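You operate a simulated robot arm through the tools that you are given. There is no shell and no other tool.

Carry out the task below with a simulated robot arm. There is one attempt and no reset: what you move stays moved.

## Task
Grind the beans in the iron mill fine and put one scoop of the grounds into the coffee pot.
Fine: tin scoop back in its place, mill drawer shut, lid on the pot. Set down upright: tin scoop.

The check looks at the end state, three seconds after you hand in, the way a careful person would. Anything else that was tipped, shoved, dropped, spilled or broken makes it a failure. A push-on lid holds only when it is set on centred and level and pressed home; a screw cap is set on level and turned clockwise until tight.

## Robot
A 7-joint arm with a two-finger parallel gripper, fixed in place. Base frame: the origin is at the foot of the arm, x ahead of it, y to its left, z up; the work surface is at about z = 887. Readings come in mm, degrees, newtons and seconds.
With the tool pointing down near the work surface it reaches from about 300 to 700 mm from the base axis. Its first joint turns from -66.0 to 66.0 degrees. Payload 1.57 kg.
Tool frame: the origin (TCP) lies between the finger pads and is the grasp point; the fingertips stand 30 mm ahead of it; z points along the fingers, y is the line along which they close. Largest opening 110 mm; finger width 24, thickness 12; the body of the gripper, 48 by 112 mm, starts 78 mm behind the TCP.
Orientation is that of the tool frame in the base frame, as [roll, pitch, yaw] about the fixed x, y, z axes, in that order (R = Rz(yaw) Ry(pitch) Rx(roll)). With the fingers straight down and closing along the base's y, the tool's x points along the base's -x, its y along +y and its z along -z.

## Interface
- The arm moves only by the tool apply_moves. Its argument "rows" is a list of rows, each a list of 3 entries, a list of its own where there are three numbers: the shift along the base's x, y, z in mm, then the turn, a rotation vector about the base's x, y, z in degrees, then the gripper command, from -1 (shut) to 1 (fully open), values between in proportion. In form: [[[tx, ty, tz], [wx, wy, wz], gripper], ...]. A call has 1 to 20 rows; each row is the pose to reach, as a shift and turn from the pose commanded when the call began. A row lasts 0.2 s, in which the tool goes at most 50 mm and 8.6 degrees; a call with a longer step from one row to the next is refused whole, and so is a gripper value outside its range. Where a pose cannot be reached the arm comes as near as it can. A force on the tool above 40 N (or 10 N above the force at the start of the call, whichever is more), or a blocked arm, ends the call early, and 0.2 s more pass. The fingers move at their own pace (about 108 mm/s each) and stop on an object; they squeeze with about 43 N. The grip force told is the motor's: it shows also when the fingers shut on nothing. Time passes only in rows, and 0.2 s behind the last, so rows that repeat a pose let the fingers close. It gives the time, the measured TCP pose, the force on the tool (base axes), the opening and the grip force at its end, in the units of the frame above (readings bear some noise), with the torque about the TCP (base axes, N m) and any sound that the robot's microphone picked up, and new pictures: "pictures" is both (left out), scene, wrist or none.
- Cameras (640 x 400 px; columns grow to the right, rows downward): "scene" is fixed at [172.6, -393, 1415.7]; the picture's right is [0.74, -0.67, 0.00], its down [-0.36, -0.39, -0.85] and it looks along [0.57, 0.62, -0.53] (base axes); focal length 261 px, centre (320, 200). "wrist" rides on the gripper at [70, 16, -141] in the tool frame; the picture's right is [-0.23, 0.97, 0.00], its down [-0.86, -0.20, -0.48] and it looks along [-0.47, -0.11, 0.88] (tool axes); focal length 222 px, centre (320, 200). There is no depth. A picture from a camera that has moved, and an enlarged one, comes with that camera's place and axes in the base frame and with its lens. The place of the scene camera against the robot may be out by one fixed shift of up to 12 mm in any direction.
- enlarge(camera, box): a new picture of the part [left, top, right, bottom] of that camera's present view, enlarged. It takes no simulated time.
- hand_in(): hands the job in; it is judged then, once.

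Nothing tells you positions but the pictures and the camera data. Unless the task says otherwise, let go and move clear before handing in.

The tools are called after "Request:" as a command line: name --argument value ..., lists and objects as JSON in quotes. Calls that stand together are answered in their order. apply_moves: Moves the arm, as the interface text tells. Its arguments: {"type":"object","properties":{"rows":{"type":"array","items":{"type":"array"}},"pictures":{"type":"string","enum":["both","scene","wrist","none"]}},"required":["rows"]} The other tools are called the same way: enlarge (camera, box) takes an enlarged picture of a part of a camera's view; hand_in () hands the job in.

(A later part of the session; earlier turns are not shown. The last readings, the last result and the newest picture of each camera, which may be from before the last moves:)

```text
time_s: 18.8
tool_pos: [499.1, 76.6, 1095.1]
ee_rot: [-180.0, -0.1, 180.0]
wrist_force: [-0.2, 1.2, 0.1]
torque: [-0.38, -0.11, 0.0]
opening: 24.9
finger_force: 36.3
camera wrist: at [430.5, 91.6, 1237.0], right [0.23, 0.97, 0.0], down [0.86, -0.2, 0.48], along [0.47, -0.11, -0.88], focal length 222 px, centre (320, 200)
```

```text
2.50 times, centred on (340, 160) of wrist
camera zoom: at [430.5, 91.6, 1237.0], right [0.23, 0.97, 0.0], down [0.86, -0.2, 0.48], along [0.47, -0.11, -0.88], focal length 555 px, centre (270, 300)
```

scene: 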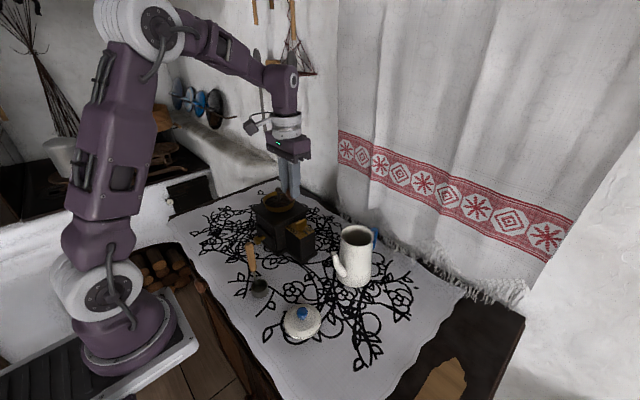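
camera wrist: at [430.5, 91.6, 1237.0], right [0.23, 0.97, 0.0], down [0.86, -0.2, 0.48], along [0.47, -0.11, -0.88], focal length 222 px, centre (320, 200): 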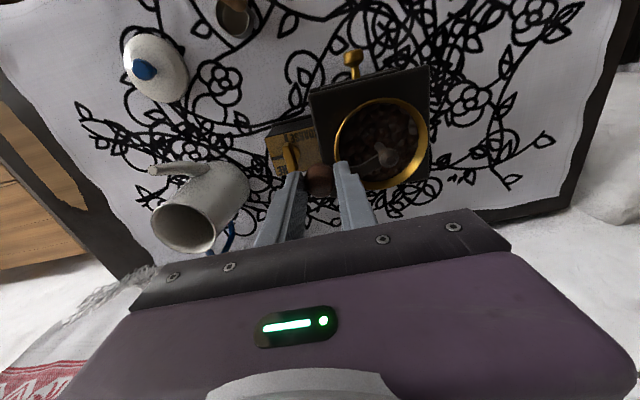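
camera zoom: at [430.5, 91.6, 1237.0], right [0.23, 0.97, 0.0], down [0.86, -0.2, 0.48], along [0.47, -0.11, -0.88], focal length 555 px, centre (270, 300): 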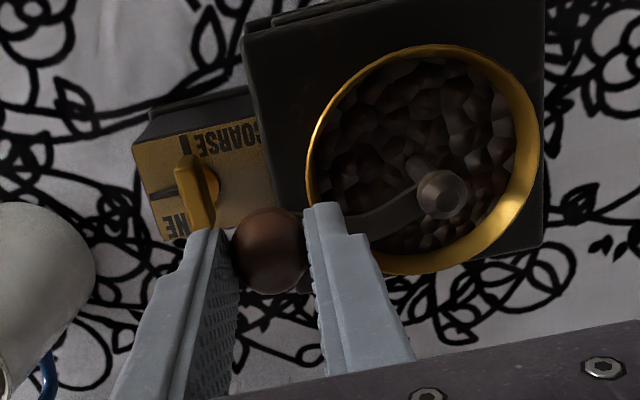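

The knob is gripped (25 mm). I'll test a clockwise turn of 40° about the hub at about (500, 134.5) and watch the forces.

Request:
apply_moves --rows '[[[-5.1, 0.2, 0], [0, 0, 0], -1], [[-10.1, 0.9, 0], [0, 0, 0], -1], [[-15, 2, 0], [0, 0, 0], -1], [[-19.8, 3.5, 0], [0, 0, 0], -1], [[-24.5, 5.4, 0], [0, 0, 0], -1], [[-29, 7.8, 0], [0, 0, 0], -1], [[-33.3, 10.5, 0], [0, 0, 0], -1], [[-37.3, 13.6, 0], [0, 0, 0], -1]]'

Request:
enlarge --camera "scene" --box '[240, 140, 340, 230]'

Request:
enlarge --camera "wrist" --box '[240, 80, 440, 240]'

```text
time_s: 20.6
tool_pos: [461.8, 89.8, 1096.3]
ee_rot: [179.8, 0.0, 180.0]
wrist_force: [-2.4, -3.4, 13.8]
torque: [-0.45, -0.39, 0.0]
opening: 25.0
finger_force: 36.8
camera wrist: at [392.6, 105.1, 1236.8], right [0.23, 0.97, 0.0], down [0.85, -0.2, 0.48], along [0.47, -0.11, -0.88], focal length 222 px, centre (320, 200)
```

scene: 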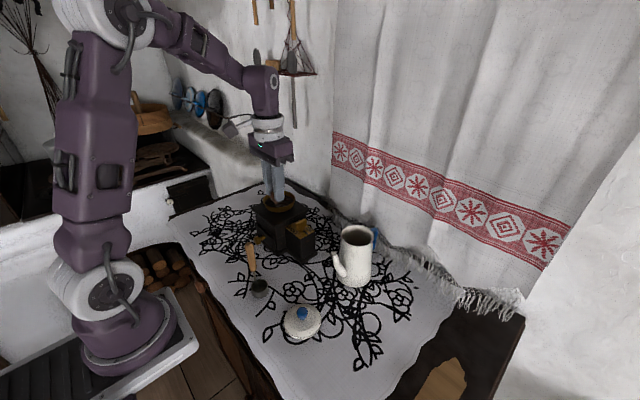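
wrist: 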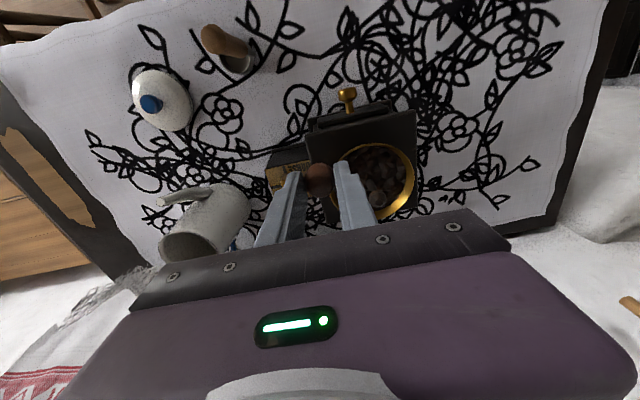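

```text
4.44 times, centred on (290, 185) of scene
camera zoom: at [172.4, -393.1, 1415.7], right [0.74, -0.67, 0.0], down [-0.36, -0.39, -0.85], along [0.57, 0.62, -0.53], focal length 1161 px, centre (453, 267)
```

zoom: 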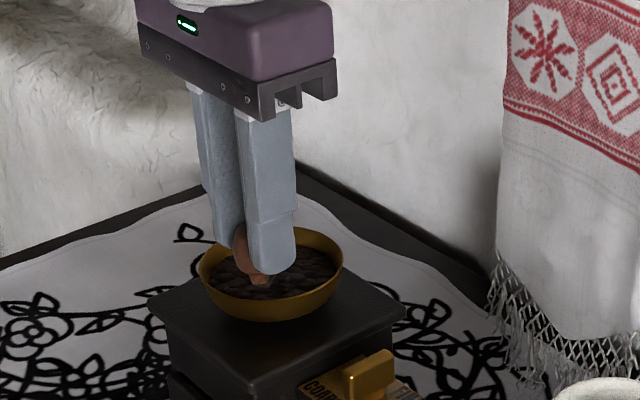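

```text
2.50 times, centred on (340, 160) of wrist
camera zoom: at [392.6, 105.1, 1236.8], right [0.23, 0.97, 0.0], down [0.85, -0.2, 0.48], along [0.47, -0.11, -0.88], focal length 555 px, centre (270, 300)
```

zoom: 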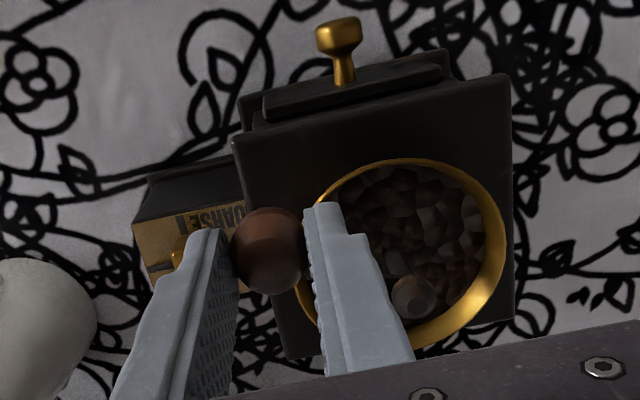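

The crank turns with small forces. I'll continue around in one sweep, raised 2 mm in case a fingertip rides on the crank arm.

Request:
apply_moves --rows '[[[-10.2, 11.1, 2], [0, 0, 0], -1], [[-17.2, 24.6, 2], [0, 0, 0], -1], [[-20.5, 39.4, 2], [0, 0, 0], -1], [[-19.8, 54.5, 2], [0, 0, 0], -1], [[-15.3, 68.9, 2], [0, 0, 0], -1], [[-7.1, 81.7, 2], [0, 0, 0], -1], [[4, 91.9, 2], [0, 0, 0], -1], [[17.4, 98.9, 2], [0, 0, 0], -1], [[32.2, 102.2, 2], [0, 0, 0], -1], [[47.4, 101.5, 2], [0, 0, 0], -1], [[61.8, 97, 2], [0, 0, 0], -1], [[74.6, 88.9, 2], [0, 0, 0], -1], [[84.8, 77.7, 2], [0, 0, 0], -1], [[91.8, 64.3, 2], [0, 0, 0], -1], [[95.1, 49.5, 2], [0, 0, 0], -1], [[94.4, 34.4, 2], [0, 0, 0], -1], [[89.9, 19.9, 2], [0, 0, 0], -1], [[81.7, 7.2, 2], [0, 0, 0], -1], [[70.6, -3.1, 2], [0, 0, 0], -1], [[57.1, -10.1, 2], [0, 0, 0], -1]]'

Request:
enlarge --camera "wrist" --box '[240, 80, 440, 240]'

Request:
enlarge --camera "scene" --box '[240, 140, 340, 230]'

```text
time_s: 24.8
tool_pos: [519.0, 77.9, 1097.1]
ee_rot: [-180.0, -0.1, 179.9]
wrist_force: [7.5, 0.2, 0.2]
torque: [0.31, 0.21, -0.03]
opening: 25.0
finger_force: 36.0
camera wrist: at [450.6, 94.2, 1237.6], right [0.23, 0.97, 0.0], down [0.86, -0.2, 0.48], along [0.46, -0.11, -0.88], focal length 222 px, centre (320, 200)
```

scene: 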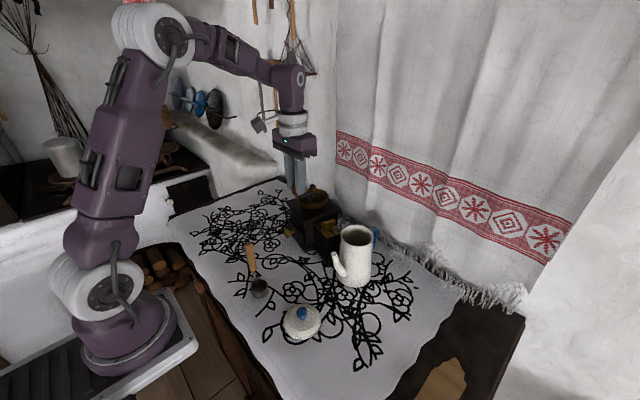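
wrist: 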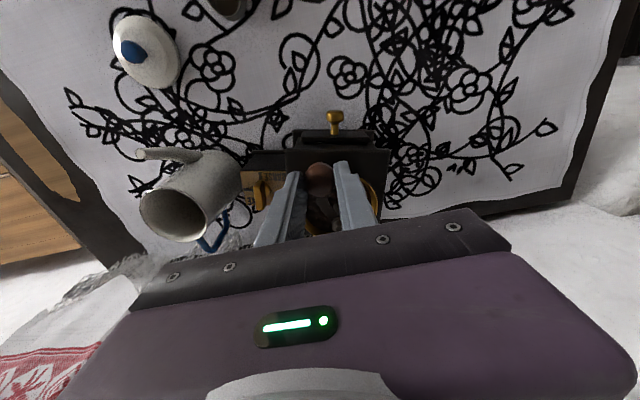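

```text
2.50 times, centred on (340, 160) of wrist
camera zoom: at [450.6, 94.2, 1237.6], right [0.23, 0.97, 0.0], down [0.86, -0.2, 0.48], along [0.46, -0.11, -0.88], focal length 555 px, centre (270, 300)
```

zoom: 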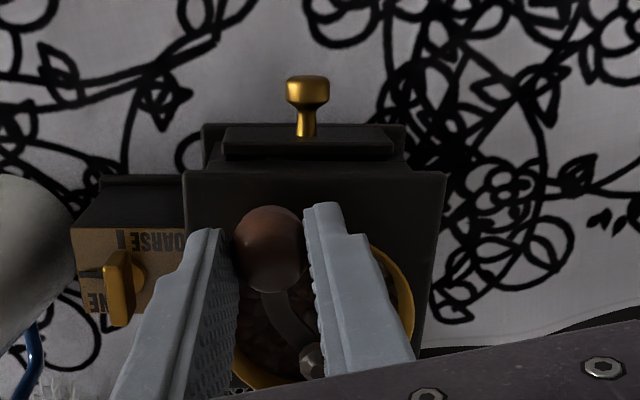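

```text
4.44 times, centred on (290, 185) of scene
camera zoom: at [173.3, -393.0, 1415.6], right [0.74, -0.67, 0.0], down [-0.36, -0.39, -0.85], along [0.57, 0.62, -0.53], focal length 1161 px, centre (453, 267)
```

zoom: 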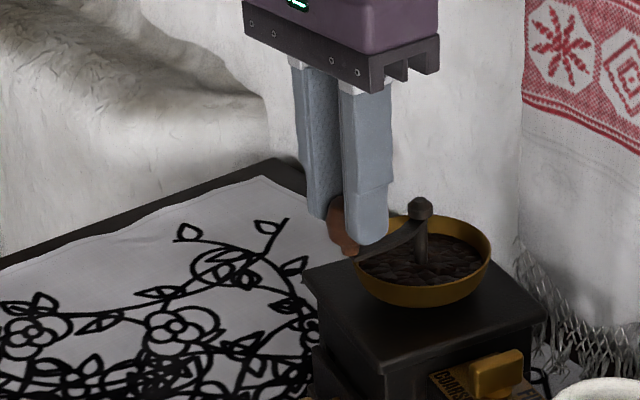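

The mill slid about 74 mm toward +x and 53 mm toward -y, and turned a little, because the crank resisted at that speed. I'll let go of the knob, look carefully, and then put the mill back before grinding slowly.

Request:
apply_moves --rows '[[[0, 0, 0], [0, 0, 0], -0.5], [[0, 0, 0], [0, 0, 0], 0.1], [[0, 0, 0], [0, 0, 0], 0.1], [[0, 0, 40], [0, 0, 0], 0.1], [[20, -10, 85], [0, 0, 0], 0.1], [[50, -20, 110], [0, 0, 0], 0.1], [[50, -20, 110], [0, 0, 0], 0.1]]'

Request:
enlarge --camera "wrist" --box '[180, 20, 440, 200]'

Request:
enlarge --camera "scene" --box '[230, 170, 400, 300]'

```text
refused: row 5 steps farther than a row can; nothing moved
```

```text
2.22 times, centred on (310, 110) of wrist
camera zoom: at [450.6, 94.2, 1237.6], right [0.23, 0.97, 0.0], down [0.86, -0.2, 0.48], along [0.46, -0.11, -0.88], focal length 494 px, centre (342, 400)
```

zoom: 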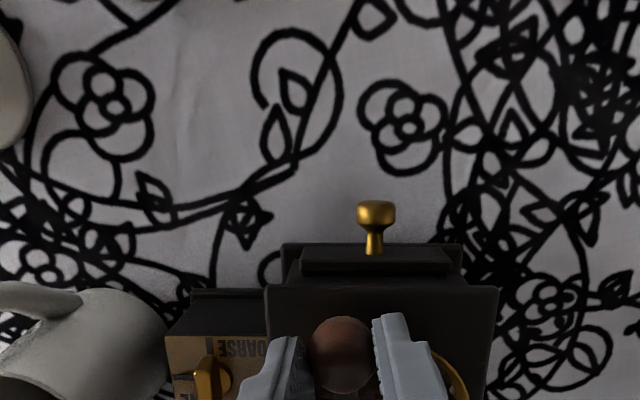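

```text
3.08 times, centred on (315, 235) of scene
camera zoom: at [173.3, -393.0, 1415.6], right [0.74, -0.67, 0.0], down [-0.36, -0.39, -0.85], along [0.57, 0.62, -0.53], focal length 804 px, centre (335, 92)
```

zoom: 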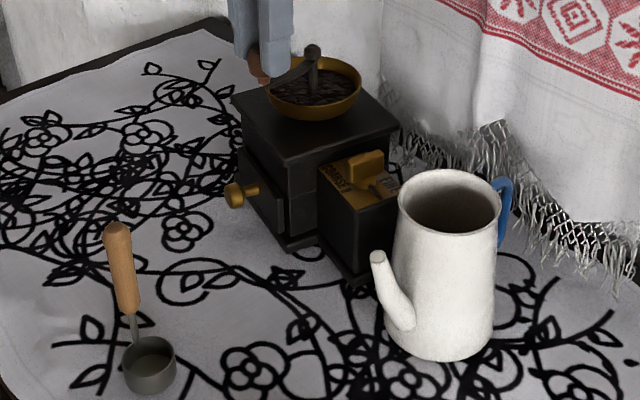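

The mill is close to the pot but appears not to touch it. I'll release the knob and rise for a proper look.

Request:
apply_moves --rows '[[[0, 0, 0], [0, 0, 0], -0.5], [[0, 0, 0], [0, 0, 0], 0.1], [[0, 0, 0], [0, 0, 0], 0.1], [[0, 0, 35], [0, 0, 0], 0.1], [[15, -5, 75], [0, 0, 0], 0.1], [[40, -10, 105], [0, 0, 0], 0.1], [[70, -15, 115], [0, 0, 0], 0.1], [[70, -15, 115], [0, 0, 0], 0.1]]'

Request:
enlarge --camera "wrist" --box '[180, 20, 440, 200]'

Request:
enlarge --camera "scene" --box '[230, 170, 400, 300]'

```text
time_s: 26.6
tool_pos: [589.6, 64.1, 1213.2]
ee_rot: [-179.9, 0.1, 180.0]
wrist_force: [-0.3, 0.7, 0.1]
torque: [0.02, 0.02, 0.01]
opening: 60.6
finger_force: 0.1
camera wrist: at [520.3, 79.9, 1353.8], right [0.23, 0.97, 0.0], down [0.86, -0.2, 0.48], along [0.47, -0.11, -0.88], focal length 222 px, centre (320, 200)
```

scene: 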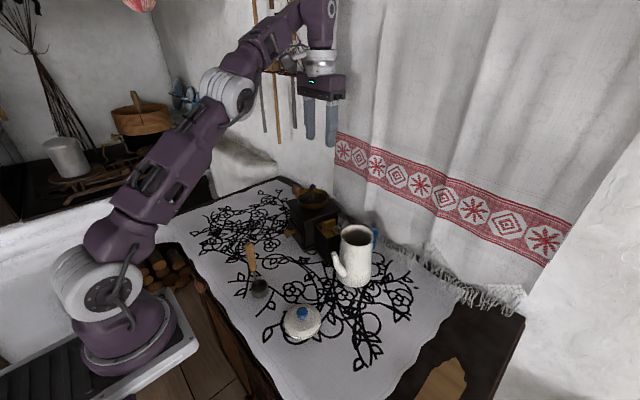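
wrist: 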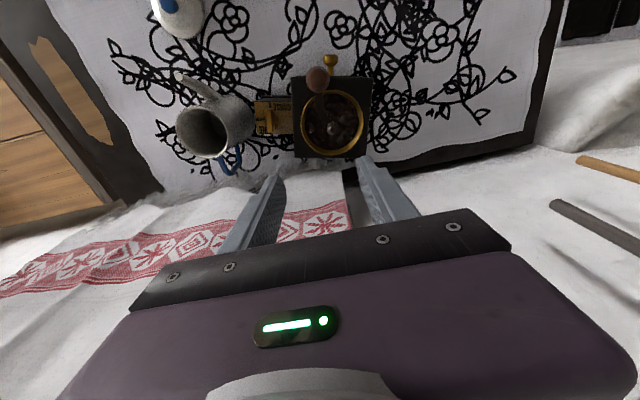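

```text
2.22 times, centred on (310, 110) of wrist
camera zoom: at [520.3, 79.9, 1353.8], right [0.23, 0.97, 0.0], down [0.86, -0.2, 0.48], along [0.47, -0.11, -0.88], focal length 494 px, centre (342, 400)
```

zoom: 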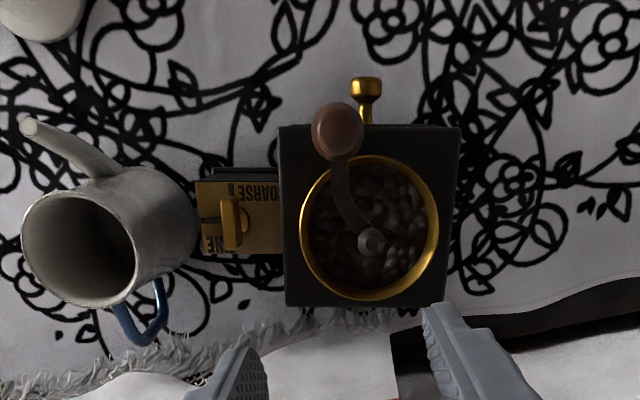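

```text
3.08 times, centred on (315, 235) of scene
camera zoom: at [172.6, -393.1, 1415.7], right [0.74, -0.67, 0.0], down [-0.36, -0.39, -0.85], along [0.57, 0.62, -0.53], focal length 804 px, centre (335, 92)
```

zoom: 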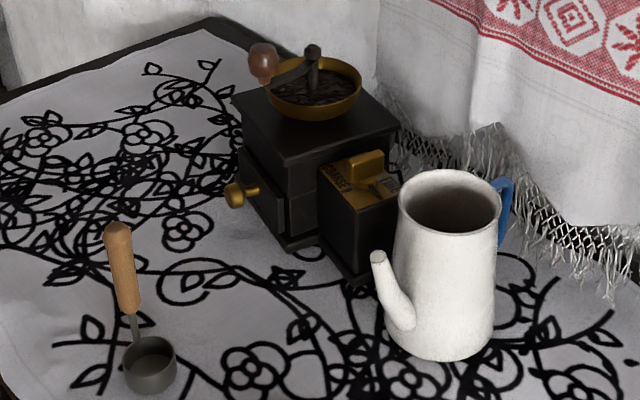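

The mill's centre is now about (580, 84.5), turned by -13.4°. I'll grip its side box (49 mm wide) across its faces to drag it back, so first I'll position above the box with a matching yaw.

Request:
apply_moves --rows '[[[-3.3, -7.7, 0], [0, 0, 7.66], 0.5], [[-6.6, -15.4, 0], [0, 0, 15.3], 0.5], [[-9.9, -23.1, 0], [0, 0, 23], 0.5], [[-13.2, -30.8, 0], [0, 0, 30.6], 0.5], [[-16.5, -38.5, -10], [0, 0, 38.3], 0.5], [[-19.8, -46.2, -20], [0, 0, 46], 0.5], [[-23.1, -53.9, -30], [0, 0, 53.6], 0.5], [[-26.4, -61.6, -40], [0, 0, 61.3], 0.5], [[-29.7, -69.3, -50], [0, 0, 69], 0.5], [[-33.2, -76.9, -60], [0, 0, 76.6], 0.5], [[-33.2, -76.9, -60], [0, 0, 76.6], 0.5]]'

Request:
enlarge --camera "wrist" --box '[220, 60, 440, 220]'

Request:
enlarge --camera "scene" --box '[250, 130, 410, 260]'

```text
time_s: 29.0
tool_pos: [555.3, -13.6, 1153.7]
ee_rot: [-179.9, 0.1, -103.3]
wrist_force: [-0.4, 0.4, 0.7]
torque: [0.0, 0.02, 0.0]
opening: 82.5
finger_force: 0.1
camera wrist: at [524.8, -77.5, 1294.1], right [-0.9, 0.45, 0.0], down [0.39, 0.79, 0.48], along [0.21, 0.43, -0.88], focal length 222 px, centre (320, 200)
```

scene: 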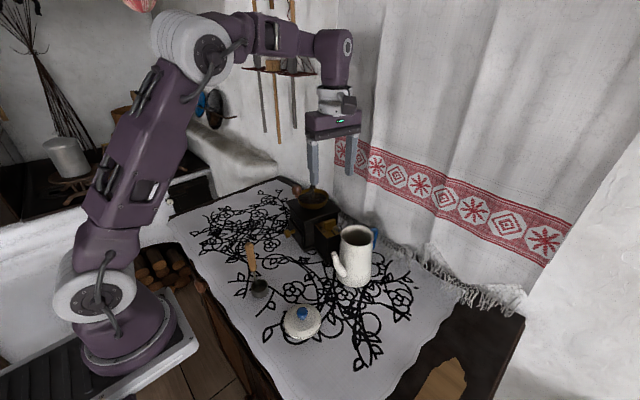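
wrist: 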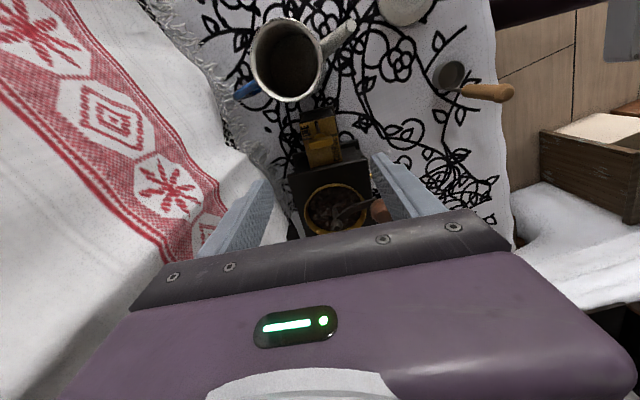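

```text
2.50 times, centred on (330, 140) of wrist
camera zoom: at [524.8, -77.5, 1294.1], right [-0.9, 0.45, 0.0], down [0.39, 0.79, 0.48], along [0.21, 0.43, -0.88], focal length 555 px, centre (295, 350)
```

zoom: 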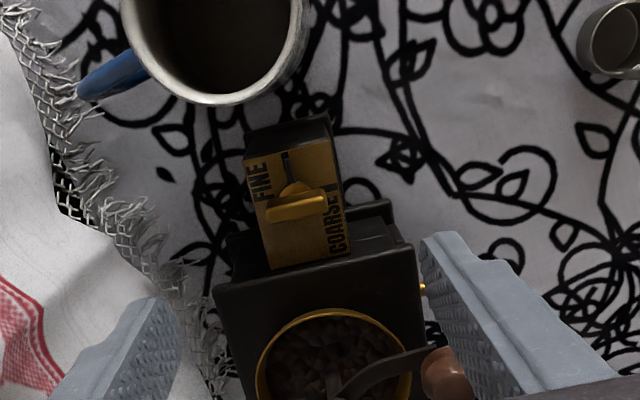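

```text
3.08 times, centred on (330, 195) of scene
camera zoom: at [172.6, -393.0, 1415.7], right [0.74, -0.67, 0.0], down [-0.36, -0.39, -0.85], along [0.57, 0.62, -0.53], focal length 804 px, centre (289, 215)
```

zoom: 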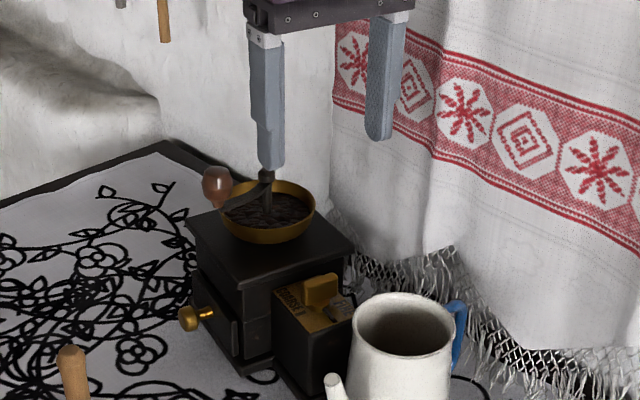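

The tool is on the box axis. I'll descend so the fingers straddle the side box and check before closing.

Request:
apply_moves --rows '[[[0, 0, -35], [0, 0, 0], 0.5], [[0, 0, -70], [0, 0, 0], 0.5], [[0, 0, -105], [0, 0, 0], 0.5], [[0, 0, -140], [0, 0, 0], 0.5], [[0, 0, -170], [0, 0, 0], 0.5], [[0, 0, -190], [0, 0, 0], 0.5], [[0, 0, -190], [0, 0, 0], 0.5]]'

Request:
enlarge --camera "wrist" --box '[220, 60, 440, 220]'

Request:
enlarge --camera "scene" --box '[250, 170, 410, 300]'

```text
time_s: 30.6
tool_pos: [556.3, -12.6, 962.6]
ee_rot: [-180.0, 0.0, -103.4]
wrist_force: [-0.3, 1.3, -0.5]
torque: [0.0, 0.02, 0.01]
opening: 82.6
finger_force: 0.1
camera wrist: at [525.4, -77.2, 1103.1], right [-0.89, 0.45, 0.0], down [0.39, 0.79, 0.48], along [0.21, 0.43, -0.88], focal length 222 px, centre (320, 200)
```

scene: 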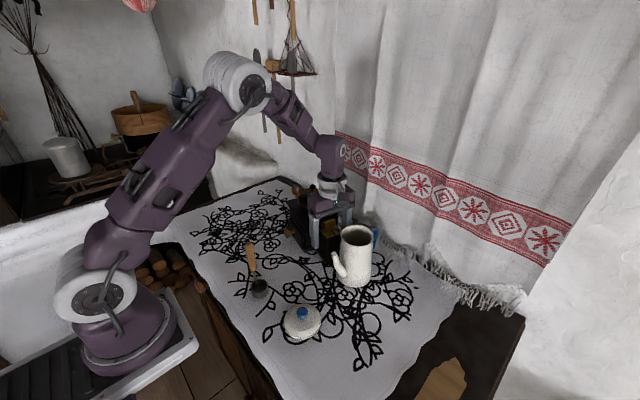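
wrist: 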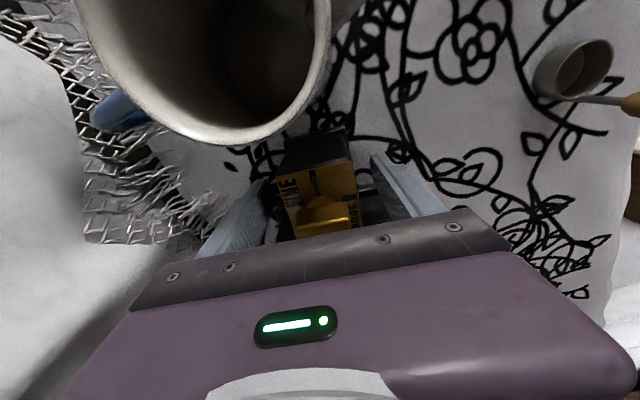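

```text
2.50 times, centred on (330, 140) of wrist
camera zoom: at [525.4, -77.2, 1103.1], right [-0.89, 0.45, 0.0], down [0.39, 0.79, 0.48], along [0.21, 0.43, -0.88], focal length 555 px, centre (295, 350)
```

zoom: 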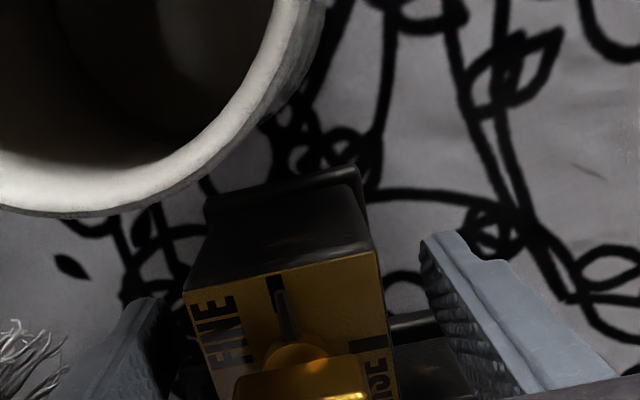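

```text
3.08 times, centred on (330, 235) of scene
camera zoom: at [172.6, -393.0, 1415.7], right [0.74, -0.67, 0.0], down [-0.36, -0.39, -0.85], along [0.57, 0.62, -0.53], focal length 804 px, centre (289, 92)
```

zoom: 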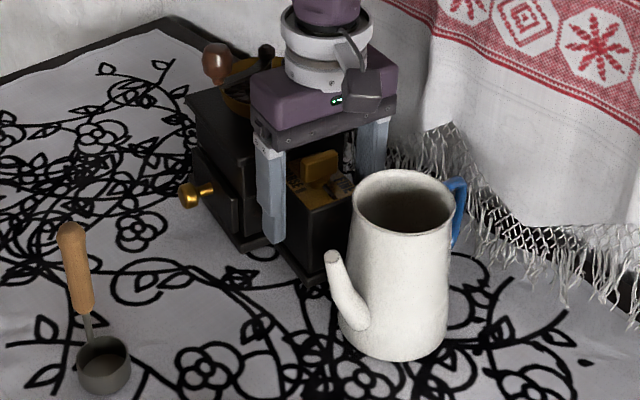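

The fingers straddle the box well. Closing on it.

Request:
apply_moves --rows '[[[0, 0, 0], [0, 0, 0], 0.1], [[0, 0, 0], [0, 0, 0], -0.05], [[0, 0, 0], [0, 0, 0], -0.3], [[0, 0, 0], [0, 0, 0], -1], [[0, 0, 0], [0, 0, 0], -1]]'

Request:
enlarge --camera "wrist" --box '[220, 60, 440, 220]'

```text
time_s: 31.8
tool_pos: [556.1, -12.9, 963.0]
ee_rot: [179.9, -0.1, -103.3]
wrist_force: [-5.1, 0.2, -1.0]
torque: [-0.24, -0.38, -0.26]
opening: 51.9
finger_force: 42.7
camera wrist: at [525.2, -77.2, 1103.3], right [-0.89, 0.45, 0.0], down [0.39, 0.79, 0.48], along [0.21, 0.43, -0.88], focal length 222 px, centre (320, 200)
```

scene: 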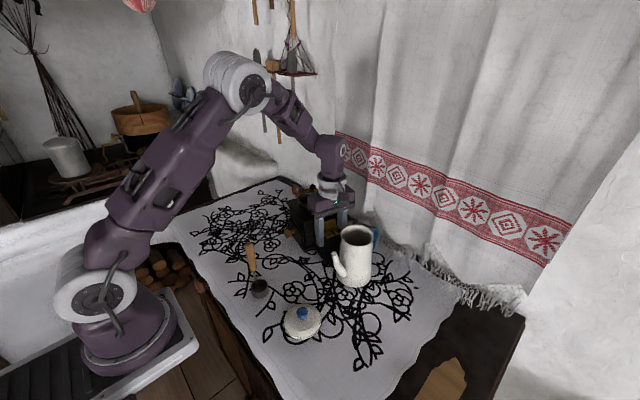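
wrist: 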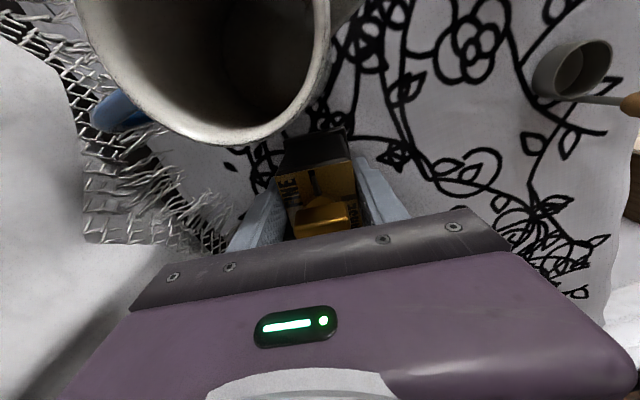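

```text
2.50 times, centred on (330, 140) of wrist
camera zoom: at [525.2, -77.2, 1103.3], right [-0.89, 0.45, 0.0], down [0.39, 0.79, 0.48], along [0.21, 0.43, -0.88], focal length 555 px, centre (295, 350)
```

zoom: 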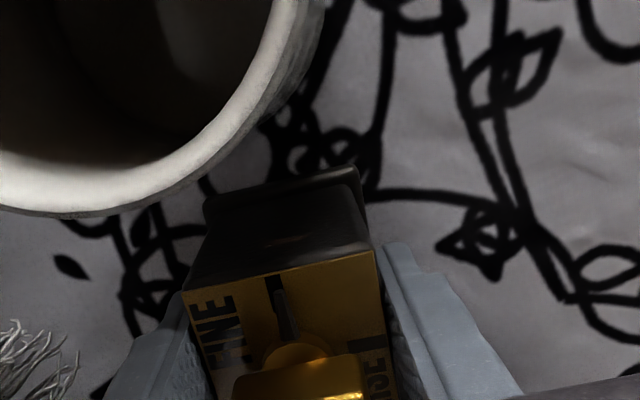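

The box is held (52 mm). I'll drag the mill back slowly toward its original place, turning it +13.4° as it goes.

Request:
apply_moves --rows '[[[-2, 2, 0], [0, 0, 0.5], -1], [[-6, 5, 0], [0, 0, 1.5], -1], [[-10, 8.5, 0], [0, 0, 2.5], -1], [[-14, 12, 0], [0, 0, 3.5], -1], [[-18, 15, 0], [0, 0, 4.5], -1], [[-22, 18.5, 0], [0, 0, 5.5], -1], [[-26, 22, 0], [0, 0, 6.5], -1], [[-30, 25, 0], [0, 0, 7.5], -1], [[-34, 28.5, 0], [0, 0, 8.5], -1], [[-38, 32, 0], [0, 0, 9.5], -1], [[-42, 35.5, 0], [0, 0, 10.5], -1], [[-46, 39, 0], [0, 0, 11.5], -1], [[-50, 42, 0], [0, 0, 12.4], -1], [[-54.9, 46.3, 0], [0, 0, 13.4], -1], [[-54.9, 46.3, 0], [0, 0, 13.4], -1]]'

Request:
enlarge --camera "scene" --box '[230, 170, 390, 300]'

```text
time_s: 35.0
tool_pos: [500.4, 33.8, 963.5]
ee_rot: [179.9, 0.0, -90.0]
wrist_force: [7.1, -4.1, -1.1]
torque: [0.2, -0.14, -1.05]
opening: 52.4
finger_force: 42.7
camera wrist: at [485.7, -36.5, 1103.6], right [-0.97, 0.23, 0.0], down [0.2, 0.86, 0.48], along [0.11, 0.47, -0.88], focal length 222 px, centre (320, 200)
```

scene: 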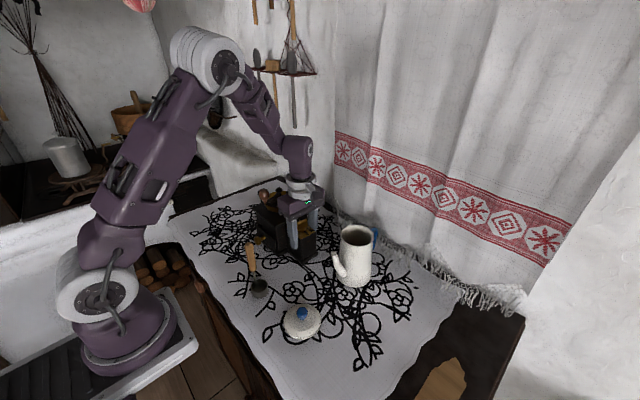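
wrist: 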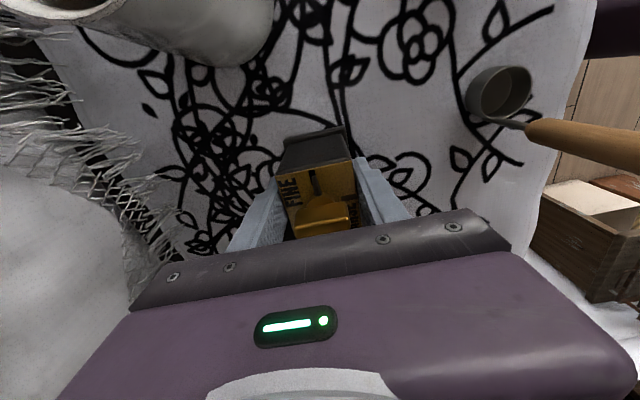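

```text
3.08 times, centred on (310, 235) of scene
camera zoom: at [173.1, -393.1, 1415.6], right [0.74, -0.67, 0.0], down [-0.36, -0.39, -0.85], along [0.57, 0.62, -0.53], focal length 804 px, centre (351, 92)
```

zoom: 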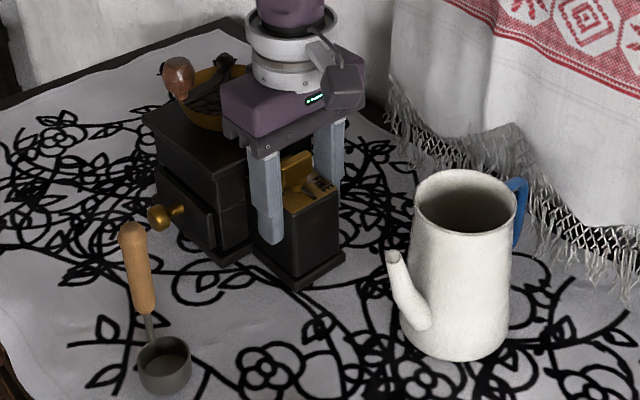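

The mill followed cleanly. I'll release the box, rise, and go back to the earlier top-down viewpoint to compare the mill's position with the original picture.

Request:
apply_moves --rows '[[[0, 0, 0], [0, 0, 0], -0.3], [[0, 0, 0], [0, 0, 0], 0.5], [[0, 0, 0], [0, 0, 0], 0.5], [[0, 0, 40], [0, 0, 0], 0.5], [[0, 0, 85], [0, 0, 0], 0.5], [[0, 0, 130], [0, 0, 0], 0.5], [[0, 0, 175], [0, 0, 0], 0.5], [[0, 0, 210], [0, 0, 0], 0.5]]' --pictures "none"

```text
time_s: 36.8
tool_pos: [499.7, 33.7, 1173.9]
ee_rot: [179.9, 0.0, -90.0]
wrist_force: [0.3, -0.8, -0.3]
torque: [0.03, 0.0, -0.01]
opening: 82.5
finger_force: 0.1
```

Request:
apply_moves --rows '[[[6.8, 1, 1.4], [0, 0, -8.2], 1], [[13.6, 2, 2.8], [0, 0, -16.4], 1], [[20.4, 3, 4.2], [0, 0, -24.6], 1], [[27.2, 4, 5.6], [0, 0, -32.8], 1], [[34, 5, 7], [0, 0, -41], 1], [[40.8, 6, 8.4], [0, 0, -49.2], 1], [[47.6, 7, 9.8], [0, 0, -57.4], 1], [[54.4, 8, 11.2], [0, 0, -65.6], 1], [[61.2, 9, 12.6], [0, 0, -73.8], 1], [[68, 10, 14], [0, 0, -82], 1], [[74.5, 11.3, 15.4], [0, 0, -90], 1], [[74.5, 11.3, 15.4], [0, 0, -90], 1]]' --pictures "wrist"

Request:
enlarge --camera "wrist" --box '[260, 20, 440, 140]'

Request:
enlarge --camera "scene" --box '[220, 170, 340, 245]'

```text
time_s: 39.4
tool_pos: [575.2, 45.9, 1188.7]
ee_rot: [179.9, 0.0, 179.9]
wrist_force: [-0.5, -0.5, 0.2]
torque: [0.01, 0.03, 0.0]
opening: 110.0
finger_force: 0.1
camera wrist: at [506.4, 61.2, 1328.8], right [0.23, 0.97, 0.0], down [0.85, -0.2, 0.48], along [0.47, -0.11, -0.88], focal length 222 px, centre (320, 200)
```

wrist: 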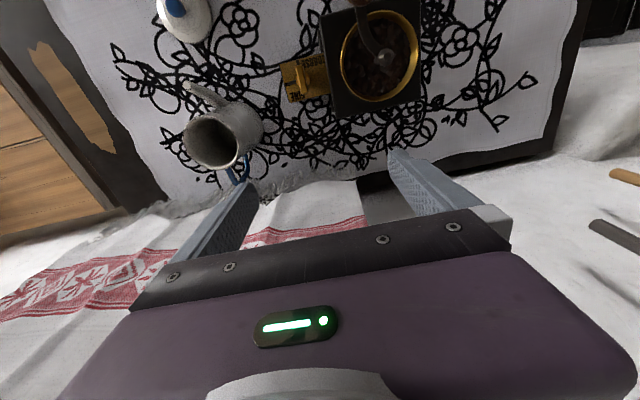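

```text
3.33 times, centred on (350, 80) of wrist
camera zoom: at [506.4, 61.2, 1328.8], right [0.23, 0.97, 0.0], down [0.85, -0.2, 0.48], along [0.47, -0.11, -0.88], focal length 740 px, centre (220, 600)
```

zoom: 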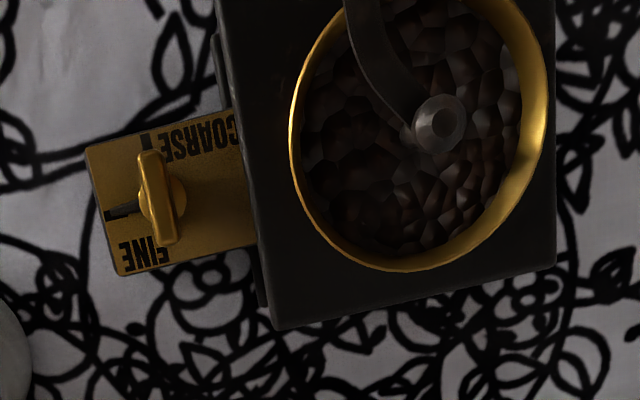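

```text
5.33 times, centred on (280, 208) of scene
camera zoom: at [172.6, -393.0, 1415.7], right [0.74, -0.67, 0.0], down [-0.36, -0.39, -0.85], along [0.57, 0.62, -0.53], focal length 1393 px, centre (533, 160)
```

zoom: 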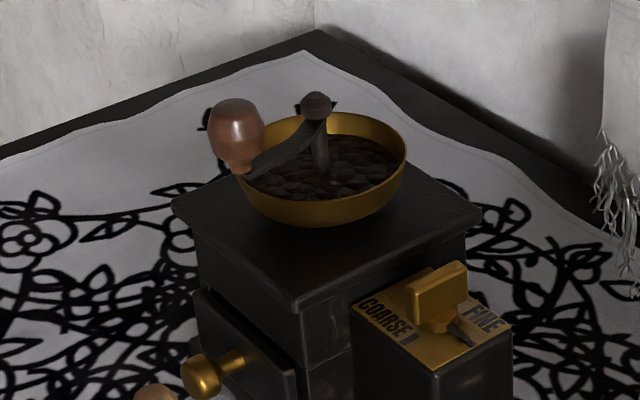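

The mill is back within about 3 mm, and the dial still points to FINE. Now I'll crank differently, pushing the knob around slowly from behind with closed fingers so nothing locks to the mill.

Request:
apply_moves --rows '[[[-35, 13, -13], [0, 0, 0], -1], [[-70, 26, -26], [0, 0, 0], -1], [[-106.2, 38.6, -38], [0, 0, 0], -1], [[-106.2, 38.6, -38], [0, 0, 0], -1], [[-106.2, 38.6, -65], [0, 0, 0], -1], [[-106.2, 38.6, -90.7], [0, 0, 0], -1], [[-106.2, 38.6, -90.7], [0, 0, 0], -1]]'

Request:
enlarge --camera "scene" --box '[220, 140, 340, 230]'

Request:
enlarge --camera "wrist" --box '[240, 80, 440, 240]'

```text
time_s: 41.0
tool_pos: [469.0, 83.4, 1098.9]
ee_rot: [180.0, 0.1, -180.0]
wrist_force: [-0.2, -0.4, 0.7]
torque: [0.01, 0.0, 0.02]
opening: 0.2
finger_force: 21.5
camera wrist: at [400.1, 99.6, 1238.4], right [0.23, 0.97, 0.0], down [0.86, -0.2, 0.48], along [0.47, -0.11, -0.88], focal length 222 px, centre (320, 200)
```

scene: 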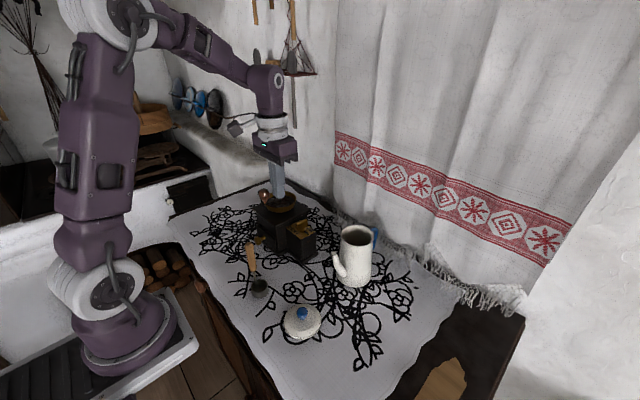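
wrist: 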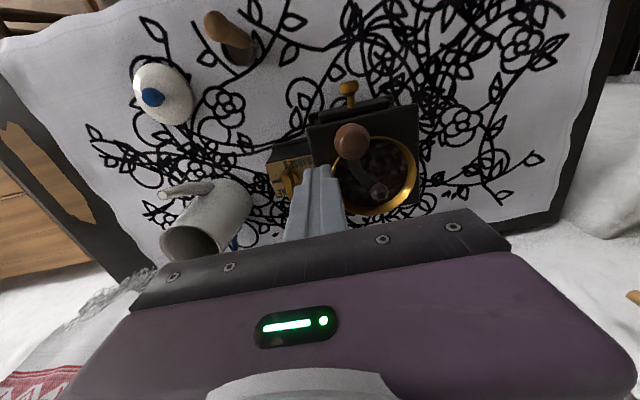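

```text
4.44 times, centred on (280, 185) of scene
camera zoom: at [172.6, -393.0, 1415.7], right [0.74, -0.67, 0.0], down [-0.36, -0.39, -0.85], along [0.57, 0.62, -0.53], focal length 1161 px, centre (498, 267)
```

zoom: 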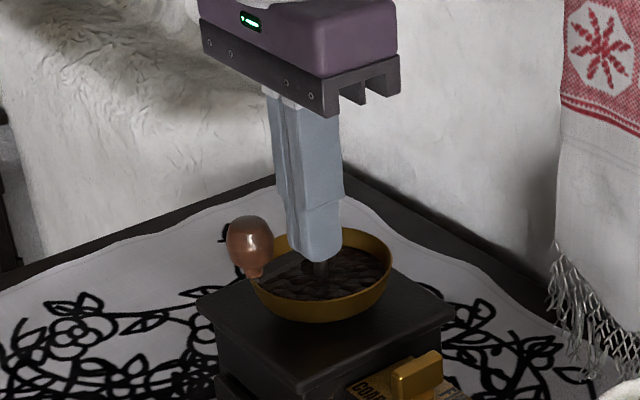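

```text
2.50 times, centred on (340, 160) of wrist
camera zoom: at [400.1, 99.6, 1238.4], right [0.23, 0.97, 0.0], down [0.86, -0.2, 0.48], along [0.47, -0.11, -0.88], focal length 555 px, centre (270, 300)
```

zoom: 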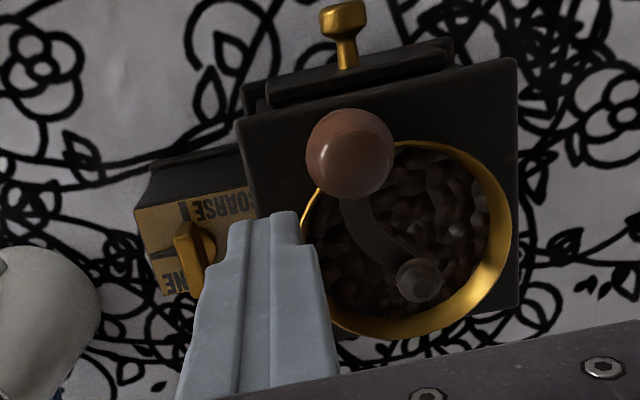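

The finger is behind the knob (crank at α ≈ 72°). I'll push it about 40° onward as a test.

Request:
apply_moves --rows '[[[-6, 4.2, 0], [0, 0, 0], -1], [[-10.3, 8.5, 0], [0, 0, 0], -1], [[-14.2, 13.3, 0], [0, 0, 0], -1], [[-17.6, 18.5, 0], [0, 0, 0], -1], [[-20.4, 24, 0], [0, 0, 0], -1], [[-22.6, 29.8, 0], [0, 0, 0], -1], [[-24.2, 35.7, 0], [0, 0, 0], -1], [[-25.2, 41.8, 0], [0, 0, 0], -1], [[-25.5, 48, 0], [0, 0, 0], -1]]'

Request:
enlarge --camera "scene" --box '[220, 140, 340, 230]'

Request:
enlarge --camera "wrist" --box '[240, 80, 440, 240]'

```text
time_s: 43.0
tool_pos: [444.3, 131.1, 1097.7]
ee_rot: [180.0, 0.0, -179.9]
wrist_force: [-0.7, -1.2, -0.3]
torque: [-0.04, -0.02, -0.05]
opening: 0.1
finger_force: 21.9
camera wrist: at [374.4, 147.8, 1238.4], right [0.23, 0.97, 0.0], down [0.86, -0.2, 0.48], along [0.47, -0.11, -0.88], focal length 222 px, centre (320, 200)
```

scene: 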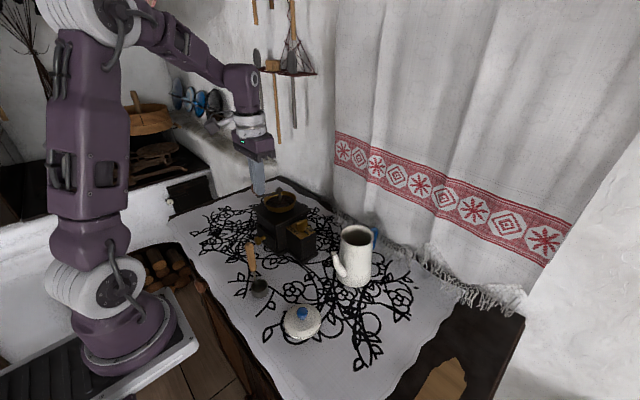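
wrist: 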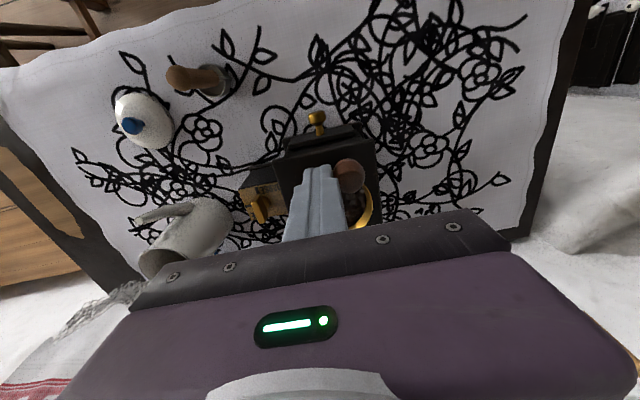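

```text
4.44 times, centred on (280, 185) of scene
camera zoom: at [172.6, -393.1, 1415.7], right [0.74, -0.67, 0.0], down [-0.36, -0.39, -0.85], along [0.57, 0.62, -0.53], focal length 1161 px, centre (498, 267)
```

zoom: 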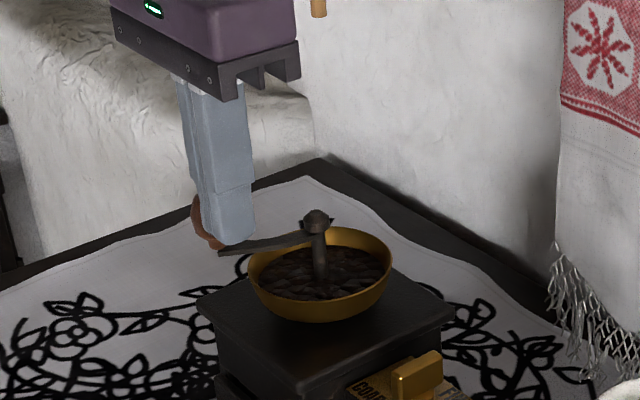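

```text
2.50 times, centred on (340, 160) of wrist
camera zoom: at [374.4, 147.8, 1238.4], right [0.23, 0.97, 0.0], down [0.86, -0.2, 0.48], along [0.47, -0.11, -0.88], focal length 555 px, centre (270, 300)
```

zoom: 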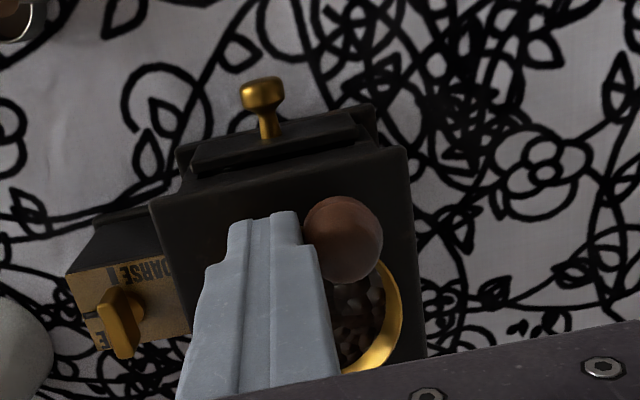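

Pushing turns the crank freely and the mill stays put. I'll continue around another 180°.

Request:
apply_moves --rows '[[[0.7, 9.2, 0], [0, 0, 0], -1], [[2.9, 18.2, 0], [0, 0, 0], -1], [[6.4, 26.8, 0], [0, 0, 0], -1], [[11.3, 34.7, 0], [0, 0, 0], -1], [[17.3, 41.7, 0], [0, 0, 0], -1], [[24.3, 47.7, 0], [0, 0, 0], -1], [[32.2, 52.6, 0], [0, 0, 0], -1], [[40.8, 56.1, 0], [0, 0, 0], -1], [[49.8, 58.3, 0], [0, 0, 0], -1], [[59, 59, 0], [0, 0, 0], -1], [[68.2, 58.3, 0], [0, 0, 0], -1], [[77.2, 56.1, 0], [0, 0, 0], -1], [[85.8, 52.6, 0], [0, 0, 0], -1], [[93.7, 47.7, 0], [0, 0, 0], -1], [[100.7, 41.7, 0], [0, 0, 0], -1], [[106.7, 34.7, 0], [0, 0, 0], -1], [[111.6, 26.8, 0], [0, 0, 0], -1], [[115.1, 18.2, 0], [0, 0, 0], -1], [[117.3, 9.2, 0], [0, 0, 0], -1], [[118, 0, 0], [0, 0, 0], -1]]'

Request:
enlarge --camera "scene" --box '[220, 140, 340, 230]'

Request:
enlarge --camera "wrist" --box '[240, 80, 440, 240]'

```text
time_s: 47.2
tool_pos: [561.5, 131.6, 1097.7]
ee_rot: [-179.9, 0.0, 180.0]
wrist_force: [0.1, 1.6, -2.3]
torque: [0.06, 0.01, 0.0]
opening: 0.1
finger_force: 21.1
camera wrist: at [493.0, 147.3, 1238.3], right [0.23, 0.97, 0.0], down [0.86, -0.2, 0.48], along [0.47, -0.11, -0.88], focal length 222 px, centre (320, 200)
```

scene: 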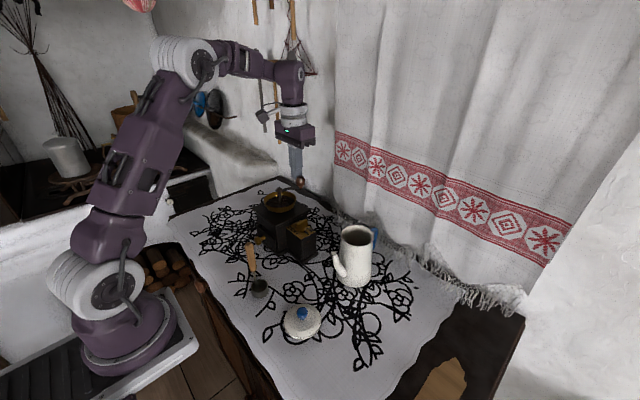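
wrist: 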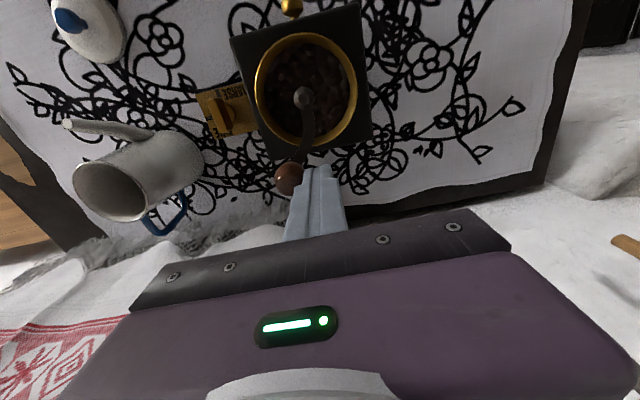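

```text
4.44 times, centred on (280, 185) of scene
camera zoom: at [172.7, -393.0, 1415.7], right [0.74, -0.67, 0.0], down [-0.36, -0.39, -0.85], along [0.57, 0.62, -0.53], focal length 1161 px, centre (498, 267)
```

zoom: 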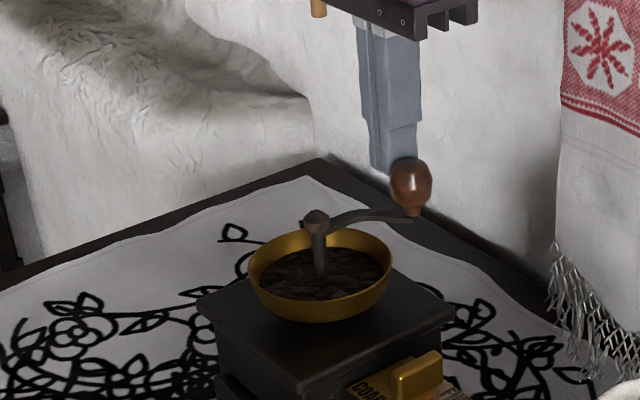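

```text
2.50 times, centred on (340, 160) of wrist
camera zoom: at [493.0, 147.3, 1238.3], right [0.23, 0.97, 0.0], down [0.86, -0.2, 0.48], along [0.47, -0.11, -0.88], focal length 555 px, centre (270, 300)
```

zoom: 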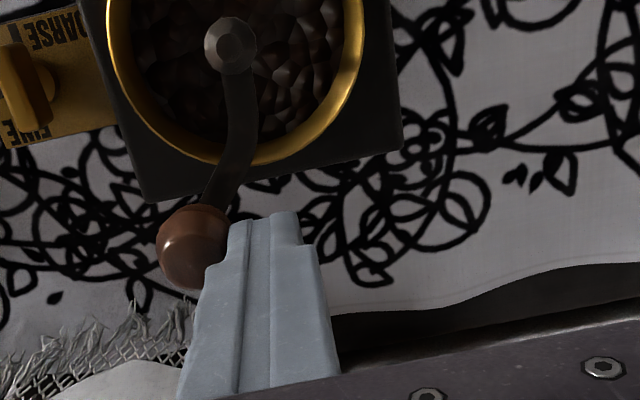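

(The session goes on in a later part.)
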